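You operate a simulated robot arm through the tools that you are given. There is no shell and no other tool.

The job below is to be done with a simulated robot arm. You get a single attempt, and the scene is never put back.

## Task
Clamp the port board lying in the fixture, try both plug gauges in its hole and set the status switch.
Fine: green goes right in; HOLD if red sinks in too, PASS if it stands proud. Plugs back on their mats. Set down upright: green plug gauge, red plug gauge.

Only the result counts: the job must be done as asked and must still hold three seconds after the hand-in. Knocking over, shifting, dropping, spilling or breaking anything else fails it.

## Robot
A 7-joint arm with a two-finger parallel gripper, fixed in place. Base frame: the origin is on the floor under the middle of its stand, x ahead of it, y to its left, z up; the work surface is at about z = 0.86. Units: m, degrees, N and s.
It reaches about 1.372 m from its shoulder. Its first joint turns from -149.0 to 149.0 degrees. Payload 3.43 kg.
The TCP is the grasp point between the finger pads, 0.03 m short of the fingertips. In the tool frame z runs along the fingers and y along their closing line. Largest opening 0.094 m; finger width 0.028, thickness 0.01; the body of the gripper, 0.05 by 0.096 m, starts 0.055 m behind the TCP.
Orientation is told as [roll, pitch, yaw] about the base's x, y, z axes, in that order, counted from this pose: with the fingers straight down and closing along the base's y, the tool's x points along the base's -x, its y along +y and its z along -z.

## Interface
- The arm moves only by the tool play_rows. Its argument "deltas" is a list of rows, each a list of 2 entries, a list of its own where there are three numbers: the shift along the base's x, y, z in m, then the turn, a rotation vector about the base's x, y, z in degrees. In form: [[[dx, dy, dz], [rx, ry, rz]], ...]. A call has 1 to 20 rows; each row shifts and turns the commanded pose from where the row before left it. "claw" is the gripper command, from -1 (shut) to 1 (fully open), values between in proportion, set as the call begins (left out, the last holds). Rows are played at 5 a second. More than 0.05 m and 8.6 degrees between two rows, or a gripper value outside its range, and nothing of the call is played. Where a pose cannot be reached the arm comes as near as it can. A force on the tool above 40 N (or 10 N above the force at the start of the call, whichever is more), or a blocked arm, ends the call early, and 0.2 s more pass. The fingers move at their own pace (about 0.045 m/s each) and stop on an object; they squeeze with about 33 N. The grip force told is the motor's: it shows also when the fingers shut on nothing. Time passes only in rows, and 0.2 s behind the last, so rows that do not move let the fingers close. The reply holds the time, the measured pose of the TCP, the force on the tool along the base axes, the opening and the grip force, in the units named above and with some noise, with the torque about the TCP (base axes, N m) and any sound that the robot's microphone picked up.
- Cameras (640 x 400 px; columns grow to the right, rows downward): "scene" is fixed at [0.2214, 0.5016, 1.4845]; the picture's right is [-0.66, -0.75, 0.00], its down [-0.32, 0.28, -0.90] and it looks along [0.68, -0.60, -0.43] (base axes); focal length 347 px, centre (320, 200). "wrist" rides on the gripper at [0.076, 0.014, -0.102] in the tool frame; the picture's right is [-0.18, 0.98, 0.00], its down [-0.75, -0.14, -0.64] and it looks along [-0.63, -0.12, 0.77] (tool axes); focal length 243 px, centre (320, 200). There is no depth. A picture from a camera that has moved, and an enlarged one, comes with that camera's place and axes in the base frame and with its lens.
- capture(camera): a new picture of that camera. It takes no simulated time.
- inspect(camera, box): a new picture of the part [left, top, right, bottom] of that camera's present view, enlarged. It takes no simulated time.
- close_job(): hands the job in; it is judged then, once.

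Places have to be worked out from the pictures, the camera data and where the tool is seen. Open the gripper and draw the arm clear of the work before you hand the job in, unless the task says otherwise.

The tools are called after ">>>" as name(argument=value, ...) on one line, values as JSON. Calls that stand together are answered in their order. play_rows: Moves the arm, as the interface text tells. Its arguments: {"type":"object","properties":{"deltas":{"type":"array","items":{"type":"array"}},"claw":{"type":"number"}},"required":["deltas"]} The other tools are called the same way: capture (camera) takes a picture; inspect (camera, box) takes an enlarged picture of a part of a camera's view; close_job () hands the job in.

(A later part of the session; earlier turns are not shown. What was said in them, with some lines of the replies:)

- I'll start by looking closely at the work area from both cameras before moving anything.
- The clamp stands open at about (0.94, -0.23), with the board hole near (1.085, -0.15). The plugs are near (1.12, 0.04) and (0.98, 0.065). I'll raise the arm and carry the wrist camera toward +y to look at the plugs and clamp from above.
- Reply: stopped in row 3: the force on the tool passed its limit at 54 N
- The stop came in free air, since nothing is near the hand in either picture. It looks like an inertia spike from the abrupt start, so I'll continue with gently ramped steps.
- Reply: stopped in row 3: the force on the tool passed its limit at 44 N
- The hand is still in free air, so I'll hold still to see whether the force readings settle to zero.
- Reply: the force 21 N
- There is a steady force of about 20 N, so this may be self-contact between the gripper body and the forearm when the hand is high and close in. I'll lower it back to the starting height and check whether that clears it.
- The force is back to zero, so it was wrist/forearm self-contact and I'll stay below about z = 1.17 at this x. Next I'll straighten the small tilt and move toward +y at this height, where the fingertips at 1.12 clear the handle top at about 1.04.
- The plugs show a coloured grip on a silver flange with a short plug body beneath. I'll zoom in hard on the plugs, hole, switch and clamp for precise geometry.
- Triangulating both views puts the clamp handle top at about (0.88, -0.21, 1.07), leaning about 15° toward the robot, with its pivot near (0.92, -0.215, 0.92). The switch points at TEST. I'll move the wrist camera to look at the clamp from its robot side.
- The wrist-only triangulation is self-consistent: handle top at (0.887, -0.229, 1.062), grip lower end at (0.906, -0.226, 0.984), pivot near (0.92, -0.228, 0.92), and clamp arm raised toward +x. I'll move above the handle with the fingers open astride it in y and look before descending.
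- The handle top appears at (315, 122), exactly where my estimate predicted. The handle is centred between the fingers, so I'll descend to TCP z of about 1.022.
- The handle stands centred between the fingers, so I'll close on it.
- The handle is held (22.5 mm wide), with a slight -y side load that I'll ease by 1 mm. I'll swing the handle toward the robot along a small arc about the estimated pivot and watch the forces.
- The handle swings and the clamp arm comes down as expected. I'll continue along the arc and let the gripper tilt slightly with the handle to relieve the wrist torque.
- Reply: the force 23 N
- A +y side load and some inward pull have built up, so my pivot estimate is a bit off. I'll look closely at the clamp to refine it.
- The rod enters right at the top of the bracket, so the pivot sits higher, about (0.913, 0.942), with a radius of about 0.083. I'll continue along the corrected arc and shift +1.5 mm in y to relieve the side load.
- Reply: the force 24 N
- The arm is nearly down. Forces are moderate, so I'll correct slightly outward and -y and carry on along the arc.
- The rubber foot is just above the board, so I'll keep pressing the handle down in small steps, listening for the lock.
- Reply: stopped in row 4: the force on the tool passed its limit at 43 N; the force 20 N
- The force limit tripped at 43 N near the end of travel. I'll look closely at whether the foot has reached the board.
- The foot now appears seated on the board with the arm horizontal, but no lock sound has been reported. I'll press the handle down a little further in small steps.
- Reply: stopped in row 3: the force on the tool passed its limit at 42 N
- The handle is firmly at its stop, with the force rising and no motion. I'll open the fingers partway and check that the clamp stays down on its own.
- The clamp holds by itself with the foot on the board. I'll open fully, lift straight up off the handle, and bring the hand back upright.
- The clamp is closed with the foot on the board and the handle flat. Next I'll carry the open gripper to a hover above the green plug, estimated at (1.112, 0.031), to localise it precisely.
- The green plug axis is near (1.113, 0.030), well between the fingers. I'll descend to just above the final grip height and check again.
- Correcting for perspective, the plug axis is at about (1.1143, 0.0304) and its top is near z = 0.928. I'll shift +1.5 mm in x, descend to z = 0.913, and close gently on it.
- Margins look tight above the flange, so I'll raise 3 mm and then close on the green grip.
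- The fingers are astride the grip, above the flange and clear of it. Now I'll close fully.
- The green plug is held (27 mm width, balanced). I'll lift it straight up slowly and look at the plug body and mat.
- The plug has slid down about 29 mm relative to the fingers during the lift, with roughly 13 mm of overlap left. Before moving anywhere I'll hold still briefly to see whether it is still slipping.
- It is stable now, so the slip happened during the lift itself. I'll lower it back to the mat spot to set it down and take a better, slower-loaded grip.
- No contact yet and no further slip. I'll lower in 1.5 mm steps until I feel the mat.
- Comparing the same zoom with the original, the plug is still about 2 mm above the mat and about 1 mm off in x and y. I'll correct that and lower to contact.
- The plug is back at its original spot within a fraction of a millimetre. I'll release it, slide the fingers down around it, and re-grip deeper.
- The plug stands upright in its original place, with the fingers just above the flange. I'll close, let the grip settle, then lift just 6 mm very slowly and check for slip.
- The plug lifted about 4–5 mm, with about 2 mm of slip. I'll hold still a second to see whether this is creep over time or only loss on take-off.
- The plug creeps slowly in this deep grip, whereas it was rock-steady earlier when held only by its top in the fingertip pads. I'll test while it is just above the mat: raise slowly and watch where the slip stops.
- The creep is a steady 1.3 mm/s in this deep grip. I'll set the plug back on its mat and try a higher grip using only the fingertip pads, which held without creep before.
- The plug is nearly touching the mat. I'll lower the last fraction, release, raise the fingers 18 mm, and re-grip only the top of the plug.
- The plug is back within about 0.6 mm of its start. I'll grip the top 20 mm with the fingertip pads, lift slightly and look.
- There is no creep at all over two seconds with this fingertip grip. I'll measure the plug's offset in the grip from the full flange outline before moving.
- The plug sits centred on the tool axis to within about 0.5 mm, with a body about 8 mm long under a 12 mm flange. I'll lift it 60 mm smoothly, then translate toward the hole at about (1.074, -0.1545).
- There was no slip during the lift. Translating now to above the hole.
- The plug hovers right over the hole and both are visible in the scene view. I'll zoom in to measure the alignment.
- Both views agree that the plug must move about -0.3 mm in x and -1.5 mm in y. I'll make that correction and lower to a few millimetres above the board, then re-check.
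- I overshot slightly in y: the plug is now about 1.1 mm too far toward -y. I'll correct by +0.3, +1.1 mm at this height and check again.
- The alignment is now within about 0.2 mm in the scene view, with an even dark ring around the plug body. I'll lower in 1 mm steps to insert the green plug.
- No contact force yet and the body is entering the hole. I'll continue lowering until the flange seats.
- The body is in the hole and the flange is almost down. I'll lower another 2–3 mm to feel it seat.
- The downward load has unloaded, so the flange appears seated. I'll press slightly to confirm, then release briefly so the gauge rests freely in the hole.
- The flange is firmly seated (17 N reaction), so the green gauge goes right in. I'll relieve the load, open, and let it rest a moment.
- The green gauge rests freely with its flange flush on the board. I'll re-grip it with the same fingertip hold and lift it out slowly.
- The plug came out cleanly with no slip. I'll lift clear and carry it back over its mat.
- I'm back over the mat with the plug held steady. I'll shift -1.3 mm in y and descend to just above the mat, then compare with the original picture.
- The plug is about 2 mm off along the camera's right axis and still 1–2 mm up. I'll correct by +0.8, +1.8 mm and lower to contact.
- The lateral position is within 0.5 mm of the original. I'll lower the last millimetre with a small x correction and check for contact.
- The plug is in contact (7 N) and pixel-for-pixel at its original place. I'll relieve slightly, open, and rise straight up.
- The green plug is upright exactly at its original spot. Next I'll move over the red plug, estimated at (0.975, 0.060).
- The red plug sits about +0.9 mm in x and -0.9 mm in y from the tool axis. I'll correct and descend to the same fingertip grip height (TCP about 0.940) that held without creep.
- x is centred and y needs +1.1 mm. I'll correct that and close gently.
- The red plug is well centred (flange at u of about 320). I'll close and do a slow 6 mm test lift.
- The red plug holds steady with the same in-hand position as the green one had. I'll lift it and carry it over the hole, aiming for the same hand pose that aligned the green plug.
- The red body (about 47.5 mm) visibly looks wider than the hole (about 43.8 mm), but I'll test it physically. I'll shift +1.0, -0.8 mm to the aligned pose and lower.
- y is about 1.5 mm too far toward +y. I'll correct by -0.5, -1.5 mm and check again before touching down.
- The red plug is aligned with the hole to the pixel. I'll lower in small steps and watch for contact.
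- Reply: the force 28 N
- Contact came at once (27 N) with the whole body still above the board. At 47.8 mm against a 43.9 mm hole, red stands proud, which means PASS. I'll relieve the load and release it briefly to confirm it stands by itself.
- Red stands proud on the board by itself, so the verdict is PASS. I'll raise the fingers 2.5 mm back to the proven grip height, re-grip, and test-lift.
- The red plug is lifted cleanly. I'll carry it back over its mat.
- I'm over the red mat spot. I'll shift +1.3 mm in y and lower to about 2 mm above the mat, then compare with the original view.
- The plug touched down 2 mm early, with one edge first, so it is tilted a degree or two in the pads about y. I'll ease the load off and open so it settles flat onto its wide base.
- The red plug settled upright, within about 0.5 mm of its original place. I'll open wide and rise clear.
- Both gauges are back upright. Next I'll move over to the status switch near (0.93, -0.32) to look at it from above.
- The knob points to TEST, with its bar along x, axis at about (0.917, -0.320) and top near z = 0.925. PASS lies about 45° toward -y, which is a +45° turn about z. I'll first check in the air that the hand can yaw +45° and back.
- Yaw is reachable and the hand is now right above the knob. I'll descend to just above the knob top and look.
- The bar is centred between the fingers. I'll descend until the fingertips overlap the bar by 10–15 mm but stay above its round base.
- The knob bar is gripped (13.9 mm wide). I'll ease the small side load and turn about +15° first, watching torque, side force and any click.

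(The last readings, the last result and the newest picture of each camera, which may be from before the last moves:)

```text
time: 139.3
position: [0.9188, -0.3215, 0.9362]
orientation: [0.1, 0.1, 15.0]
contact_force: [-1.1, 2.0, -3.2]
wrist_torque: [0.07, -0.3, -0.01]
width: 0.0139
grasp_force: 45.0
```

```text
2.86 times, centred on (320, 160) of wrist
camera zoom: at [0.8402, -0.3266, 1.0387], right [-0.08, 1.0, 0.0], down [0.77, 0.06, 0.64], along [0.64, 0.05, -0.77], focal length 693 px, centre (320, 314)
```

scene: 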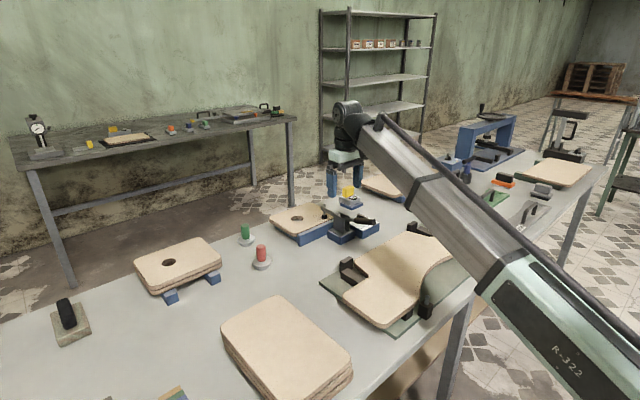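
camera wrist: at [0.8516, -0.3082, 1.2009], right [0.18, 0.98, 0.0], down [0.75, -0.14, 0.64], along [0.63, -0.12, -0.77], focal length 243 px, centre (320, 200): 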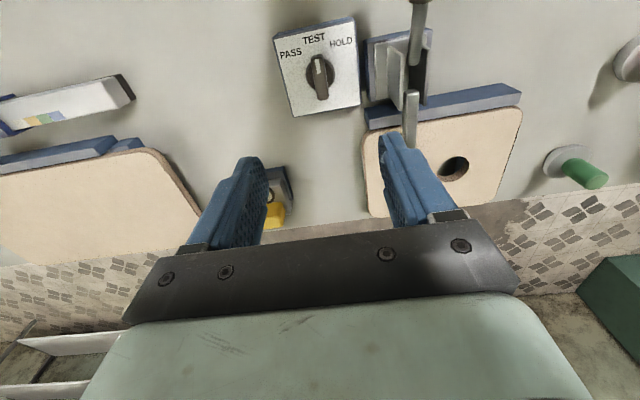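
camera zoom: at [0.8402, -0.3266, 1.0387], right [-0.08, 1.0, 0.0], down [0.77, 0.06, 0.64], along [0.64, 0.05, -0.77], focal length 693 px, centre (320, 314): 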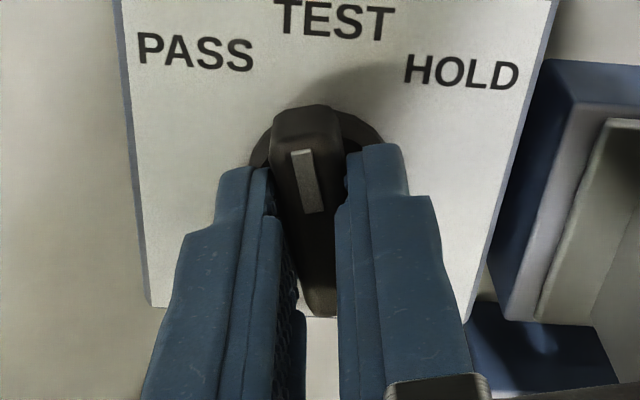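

The knob turns easily with the hand. I'll continue toward PASS with another 30°.

>>> play_rows(deltas=[[[0, 0, 0], [0, 0, 4]], [[0, 0, 0], [0, 0, 5]], [[0, 0, 0], [0, 0, 6]], [[0, 0, 0], [0, 0, 5]], [[0, 0, 0], [0, 0, 5]], [[0, 0, 0], [0, 0, 5]], [[0, 0, 0], [0, 0, 0]]])

>>> inspect(camera="wrist", box=[240, 90, 400, 230])

>>> inspect(camera="scene", box=[335, 190, 395, 240])

```text
time: 140.9
position: [0.9194, -0.3209, 0.9357]
orientation: [-0.2, 0.1, 45.0]
contact_force: [4.2, -10.8, 9.2]
wrist_torque: [-0.16, -0.2, -0.03]
width: 0.014
grasp_force: 45.1
```

```text
2.86 times, centred on (320, 160) of wrist
camera zoom: at [0.8537, -0.3648, 1.0387], right [-0.57, 0.82, 0.0], down [0.63, 0.43, 0.64], along [0.53, 0.36, -0.77], focal length 693 px, centre (320, 314)
```

zoom: 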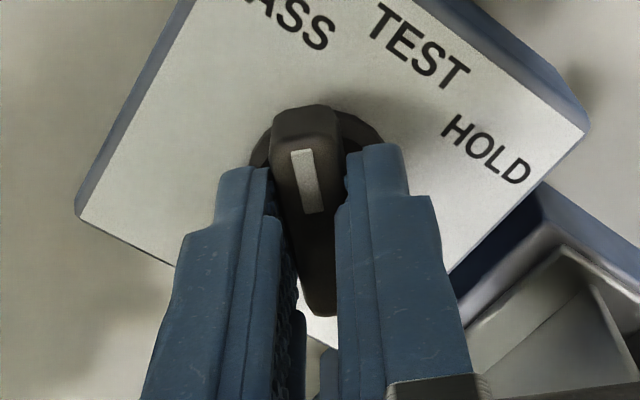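

```text
8.00 times, centred on (365, 215) of scene
camera zoom: at [0.2214, 0.5016, 1.4845], right [-0.66, -0.75, 0.0], down [-0.32, 0.28, -0.9], along [0.68, -0.6, -0.43], focal length 2777 px, centre (-40, 80)
```

zoom: 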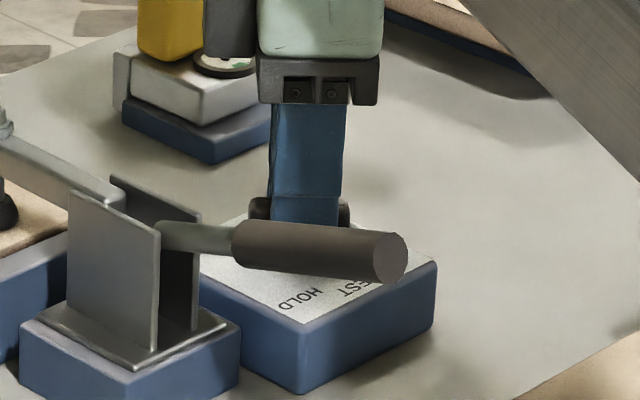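

The hand has turned 45° with almost no torque. The PASS label centre measures at roughly 47–50°, so I'll creep a few more degrees, watching for a stop.

>>> play_rows(deltas=[[[0, -0.0007, 0], [0, 0, 1.5]], [[0, 0, 0], [0, 0, 1.5]], [[0, 0, 0], [0, 0, 0]]])

>>> inspect(camera="wrist", box=[220, 60, 420, 220])

```text
time: 141.8
position: [0.9188, -0.3202, 0.9368]
orientation: [0.0, 0.0, 48.0]
contact_force: [2.5, -12.1, 4.1]
wrist_torque: [-0.02, -0.38, -1.53]
width: 0.0149
grasp_force: 44.9
```

```text
2.50 times, centred on (320, 140) of wrist
camera zoom: at [0.8561, -0.3681, 1.0387], right [-0.61, 0.8, 0.0], down [0.61, 0.47, 0.64], along [0.51, 0.39, -0.77], focal length 606 px, centre (320, 350)
```

zoom: 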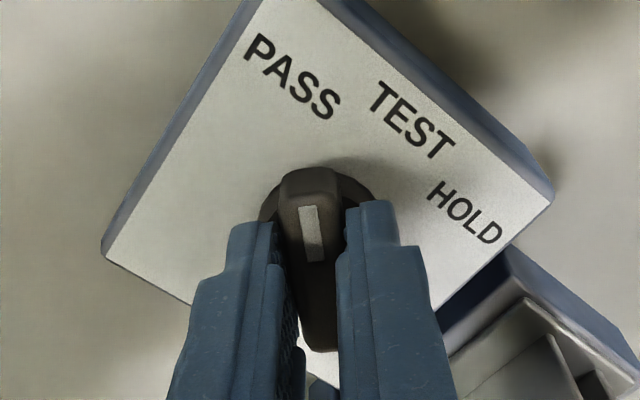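

A hard stop appears right at about 45° (torque -1.5 N·m), so PASS is the end of the knob's travel. I'll back off the wind-up, release the knob, and check the pointer.

>>> play_rows(deltas=[[[0, -0.0005, 0], [0, 0, -1.3]], [[0, 0, 0], [0, 0, -1]], [[0, 0, 0], [0, 0, 0]]])

>>> play_rows(deltas=[[[0, 0, 0], [0, 0, 0]], [[0, 0, 0], [0, 0, 0]], [[0, 0, 0], [0, 0, 0]], [[0, 0, 0], [0, 0, 0]], [[0, 0, 0.003], [0, 0, 0]], [[0, 0, 0.007], [0, 0, 0]], [[0, 0, 0.012], [0, 0, 0]], [[0, 0, 0.016], [0, 0, 0]], [[0, 0, 0.02], [0, 0, 0]], [[0, 0, 0.02], [0, 0, 0]], [[0, 0, 0.016], [0, 0, 0]], [[0, 0, 0.01], [0, 0, 0]], [[0, 0, 0.005], [0, 0, 0]], [[0, 0, 0], [0, 0, 0]]], claw=0.2)

>>> capture(camera="wrist")

>>> inspect(camera="wrist", box=[220, 40, 420, 180])

>>> inspect(camera="scene", box=[335, 190, 395, 240])

```text
time: 142.6
position: [0.9192, -0.3196, 0.9354]
orientation: [0.0, 0.1, 45.6]
contact_force: [9.0, -10.2, 9.2]
wrist_torque: [-0.88, 0.57, -1.05]
width: 0.014
grasp_force: 45.2
```

```text
time: 145.6
position: [0.9181, -0.3223, 1.0458]
orientation: [-0.1, 0.1, 45.6]
contact_force: [0.8, 0.6, -1.3]
wrist_torque: [-0.04, 0.01, -0.01]
width: 0.0561
grasp_force: 0.1
```

```text
taken
camera wrist: at [0.8537, -0.3662, 1.1479], right [-0.57, 0.82, 0.0], down [0.63, 0.44, 0.64], along [0.52, 0.37, -0.77], focal length 243 px, centre (320, 200)
```

wrist: 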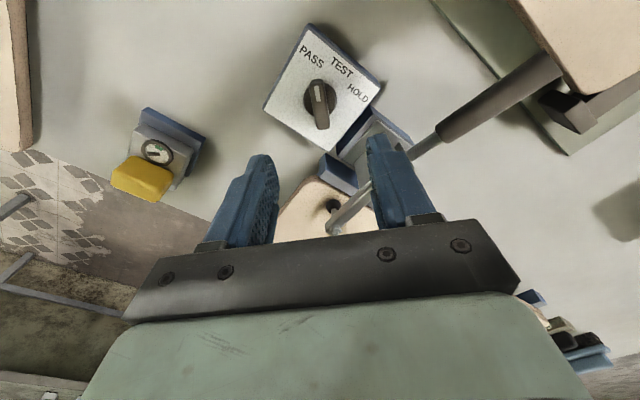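

```text
2.86 times, centred on (320, 110) of wrist
camera zoom: at [0.8537, -0.3662, 1.1479], right [-0.57, 0.82, 0.0], down [0.63, 0.44, 0.64], along [0.52, 0.37, -0.77], focal length 693 px, centre (320, 457)
```

zoom: 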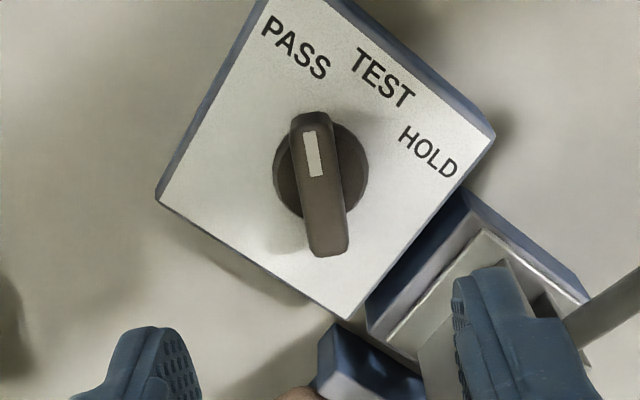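

```text
8.00 times, centred on (365, 215) of scene
camera zoom: at [0.2214, 0.5016, 1.4845], right [-0.66, -0.75, 0.0], down [-0.32, 0.28, -0.9], along [0.68, -0.6, -0.43], focal length 2777 px, centre (-40, 80)
```

zoom: 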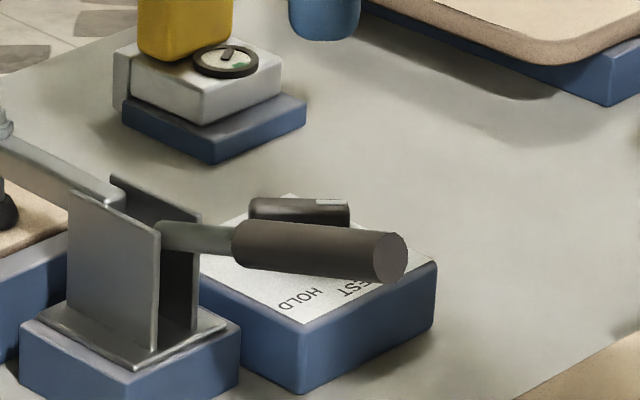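

The switch now points to PASS and stays there. Before finishing I'll double-check the clamp foot, handle, plugs and the rest of the scene.

>>> inspect(camera="scene", box=[310, 200, 340, 222])

>>> inspect(camera="scene", box=[318, 195, 388, 245])

>>> capture(camera="scene")

>>> inspect(camera="wrist", box=[270, 90, 570, 250])

```text
16.00 times, centred on (325, 211) of scene
camera zoom: at [0.2214, 0.5016, 1.4845], right [-0.66, -0.75, 0.0], down [-0.32, 0.28, -0.9], along [0.68, -0.6, -0.43], focal length 5554 px, centre (240, 24)
```

zoom: 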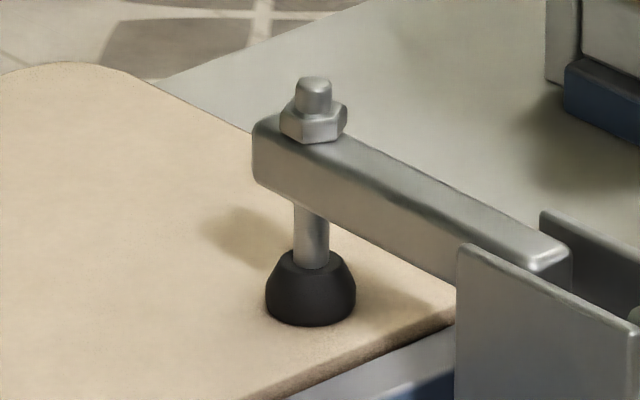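

```text
8.00 times, centred on (353, 220) of scene
camera zoom: at [0.2214, 0.5016, 1.4845], right [-0.66, -0.75, 0.0], down [-0.32, 0.28, -0.9], along [0.68, -0.6, -0.43], focal length 2777 px, centre (56, 40)
```

zoom: 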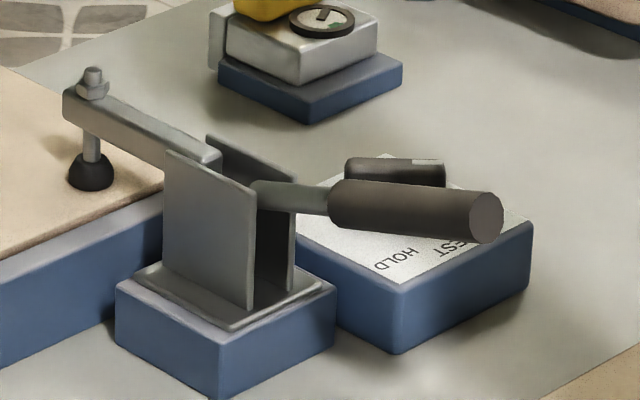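

```text
taken
```

scene: 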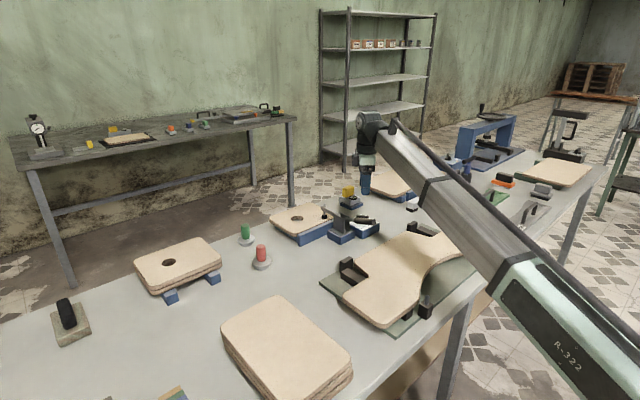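

```text
2.13 times, centred on (420, 170) of wrist
camera zoom: at [0.8537, -0.3662, 1.1479], right [-0.57, 0.82, 0.0], down [0.63, 0.44, 0.64], along [0.52, 0.37, -0.77], focal length 518 px, centre (107, 264)
```

zoom: 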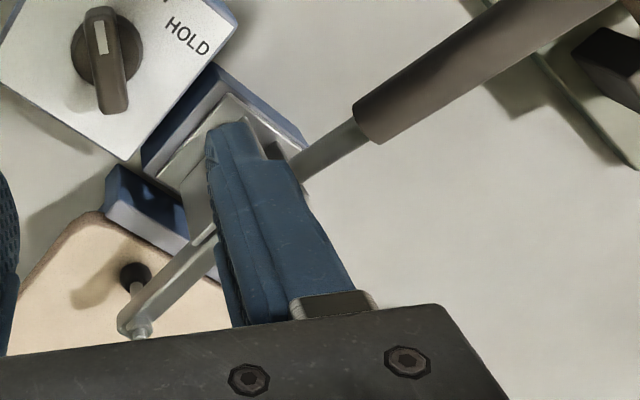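

The foot rests on the board and the arm is level, while the handle sits about 12–14° above horizontal. To be sure it is fully home, I'll press the handle end from above with closed fingertips and see whether it moves at all.

>>> play_rows(deltas=[[[0, 0, 0.005], [0, 0, -3]], [[-0.004, 0.003, 0.01], [0, 0, -6]], [[-0.008, 0.007, 0.01], [0, 0, -7]], [[-0.012, 0.01, 0.008], [0, 0, -7]], [[-0.016, 0.013, 0], [0, 0, -7]], [[-0.018, 0.015, 0], [0, 0, -7]], [[-0.018, 0.015, 0], [0, 0, -5]], [[-0.014, 0.013, 0], [0, 0, -3.6]], [[-0.01, 0.01, 0], [0, 0, 0]], [[-0.005, 0.006, 0], [0, 0, 0]], [[-0.001, 0.001, 0], [0, 0, 0]], [[0, 0, 0], [0, 0, 0]], [[0, 0, 0], [0, 0, 0]]], claw=-1)

>>> capture(camera="wrist")

>>> inspect(camera="scene", box=[318, 175, 398, 245])

```text
time: 148.3
position: [0.8128, -0.2285, 1.0778]
orientation: [0.0, 0.0, 0.1]
contact_force: [-0.2, -0.6, -0.5]
wrist_torque: [-0.02, -0.01, -0.02]
width: 0.0001
grasp_force: 32.6
```

```text
taken
camera wrist: at [0.7355, -0.214, 1.1807], right [0.18, 0.98, 0.0], down [0.75, -0.14, 0.64], along [0.63, -0.12, -0.77], focal length 243 px, centre (320, 200)
```

wrist: 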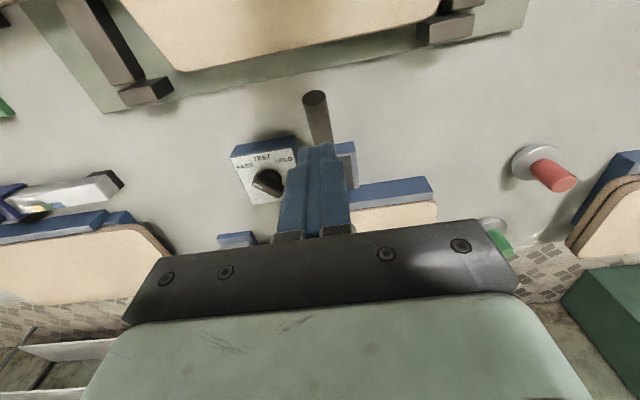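

```text
5.71 times, centred on (358, 210) of scene
camera zoom: at [0.2214, 0.5016, 1.4845], right [-0.66, -0.75, 0.0], down [-0.32, 0.28, -0.9], along [0.68, -0.6, -0.43], focal length 1983 px, centre (103, 143)
```

zoom: 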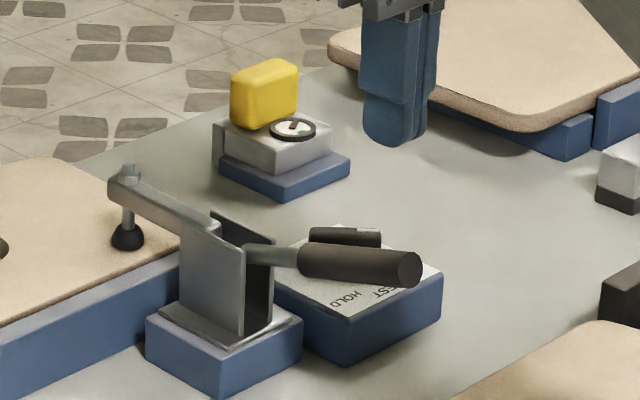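

The handle end is directly below the closed fingertips. I'll descend to just above it, then press in 1 mm steps.

>>> play_rows(deltas=[[[0, -0.001, -0.005], [0, 0, 0]], [[0, -0.001, -0.01], [0, 0, 0]], [[0, 0, -0.015], [0, 0, 0]], [[0, 0, -0.015], [0, 0, 0]], [[0, 0, -0.01], [0, 0, 0]], [[0, 0, -0.006], [0, 0, 0]], [[0, 0, -0.003], [0, 0, 0]], [[0, 0, -0.001], [0, 0, 0]], [[0, 0, 0], [0, 0, 0]]])

>>> inspect(camera="scene", box=[340, 195, 400, 240])

```text
time: 150.1
position: [0.8133, -0.2293, 1.0186]
orientation: [0.0, -0.1, 0.1]
contact_force: [-3.1, 3.1, 15.5]
wrist_torque: [0.02, 0.29, -0.04]
width: 0.0002
grasp_force: 32.8
stopped in row 8: the force on the tool passed its limit at 42 N (the readings are from after the stop); the commanded pose is now the measured one
```

```text
8.89 times, centred on (370, 218) of scene
camera zoom: at [0.2214, 0.5016, 1.4845], right [-0.66, -0.75, 0.0], down [-0.32, 0.28, -0.9], along [0.68, -0.6, -0.43], focal length 3085 px, centre (-124, 44)
```

zoom: 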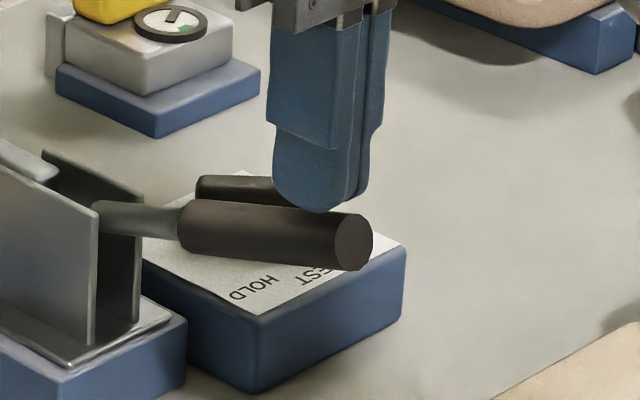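

The handle took over 40 N at its end without moving, so the clamp is at its hard stop and fully closed. I'll lift away, open the gripper and draw the arm clear.

>>> play_rows(deltas=[[[0, 0, 0.004], [0, 0, 0]], [[0, 0, 0.01], [0, 0, 0]], [[0, 0, 0.015], [0, 0, 0]], [[0, 0, 0.02], [0, 0, 0]], [[0, 0, 0.02], [0, 0, 0]], [[0, 0, 0.015], [0, 0, 0]], [[0, 0, 0.008], [0, 0, 0]], [[0, 0, 0], [0, 0, 0]]], claw=-1)

>>> inspect(camera="scene", box=[318, 195, 388, 245])

>>> capture(camera="wrist")

```text
time: 151.9
position: [0.8133, -0.2312, 1.1087]
orientation: [0.0, -0.1, 0.1]
contact_force: [-0.3, -0.4, 0.0]
wrist_torque: [-0.01, 0.0, 0.0]
width: 0.0
grasp_force: 32.6
```

```text
8.00 times, centred on (353, 220) of scene
camera zoom: at [0.2214, 0.5016, 1.4845], right [-0.66, -0.75, 0.0], down [-0.32, 0.28, -0.9], along [0.68, -0.6, -0.43], focal length 2777 px, centre (56, 40)
```

zoom: 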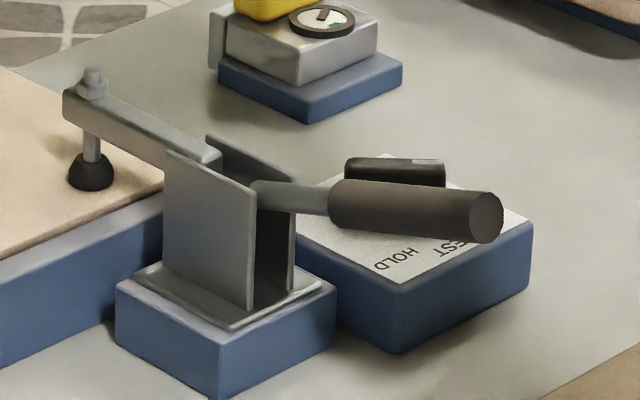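

```text
taken
camera wrist: at [0.7363, -0.2166, 1.2116], right [0.18, 0.98, 0.0], down [0.75, -0.14, 0.64], along [0.63, -0.12, -0.77], focal length 243 px, centre (320, 200)
```

wrist: 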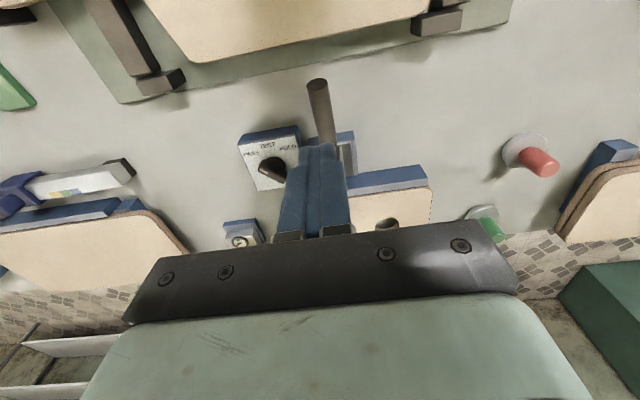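

The clamp is unchanged after the press. I'll open the gripper and move the arm back to roughly its starting pose, clear of the work.

>>> play_rows(deltas=[[[0.001, -0.004, 0.002], [0, 0, 0]], [[0.003, -0.01, 0.004], [0, 0, 0]], [[0.005, -0.016, 0.006], [0, 0, 0]], [[0.007, -0.022, 0.006], [0, 0, 0]], [[0.008, -0.026, 0.006], [0, 0, 0]], [[0.008, -0.028, 0.004], [0, 0, 0]], [[0.008, -0.028, 0.002], [0, 0, 0]], [[0.007, -0.026, 0.001], [0, 0, 0]], [[0.006, -0.022, 0], [0, 0, 0]], [[0.004, -0.018, 0], [0, 0, 0]], [[0.003, -0.014, 0], [0, 0, 0]], [[0.001, -0.008, 0], [0, 0, 0]], [[0, -0.004, 0], [0, 0, 0]], [[0, 0, 0], [0, 0, 0]], [[0, 0, 0], [0, 0, 0]], [[0, 0, 0], [0, 0, 0]]], claw=1)

>>> capture(camera="scene")

>>> inspect(camera="scene", box=[220, 170, 400, 282])

>>> capture(camera="wrist")

```text
time: 155.3
position: [0.8755, -0.4547, 1.1406]
orientation: [0.0, -0.1, 0.0]
contact_force: [-0.3, 0.5, 0.0]
wrist_torque: [-0.01, -0.02, -0.01]
width: 0.094
grasp_force: 0.1
```

```text
taken
```

scene: 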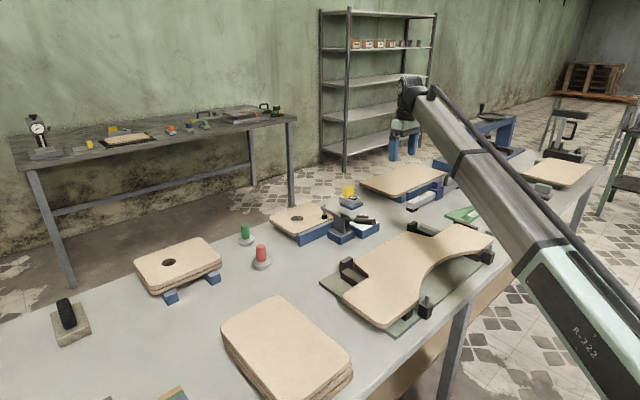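

```text
3.56 times, centred on (310, 226) of scene
camera zoom: at [0.2214, 0.5016, 1.4845], right [-0.66, -0.75, 0.0], down [-0.32, 0.28, -0.9], along [0.68, -0.6, -0.43], focal length 1234 px, centre (356, 108)
```

zoom: 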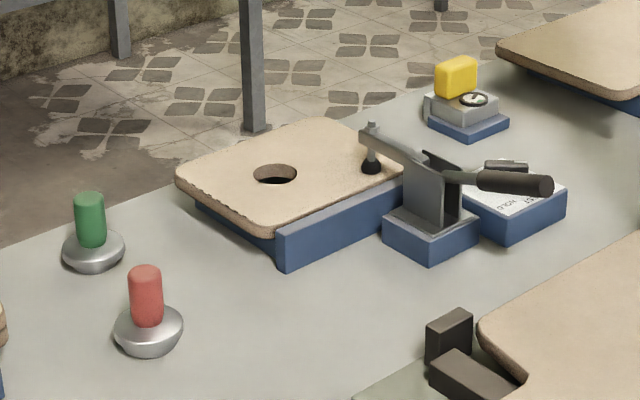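

```text
taken
camera wrist: at [0.7978, -0.4419, 1.2423], right [0.18, 0.98, 0.0], down [0.75, -0.14, 0.64], along [0.63, -0.12, -0.77], focal length 243 px, centre (320, 200)
```

wrist: 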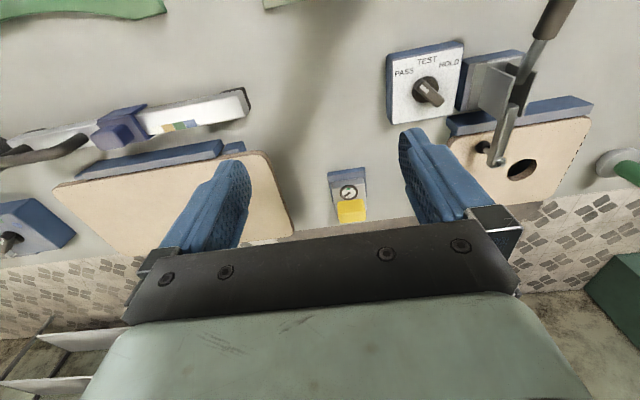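

The final views show the clamp closed on the board, both plugs upright at their original places, the switch on PASS, and the arm open and clear at its starting pose. I'm handing the job in.

>>> close_job()

```text
The job is handed in.
```

The job is done and handed in with the status switch set to **PASS**: green went right in and red stood proud.

- **Clamp:** The clamp is closed on the port board. I pressed the handle again afterwards with about 40 N and it did not move. No click was heard when it closed.
- **Green plug gauge:** It went fully into the hole and its flange seated on the board. It is back upright on its mat.
- **Red plug gauge:** It rested on the rim of the hole and stood on its own without sinking in. It is back upright on its mat, within about half a millimetre of where it started.
- **Switch:** I turned it from TEST to its end stop at PASS.
- **Arm:** The gripper is open and the arm is back near its starting pose, clear of the work.

On the first lift, green slid down in the fingers, so I set it back on its mat and re-gripped it. It held steady after that and was not dropped.
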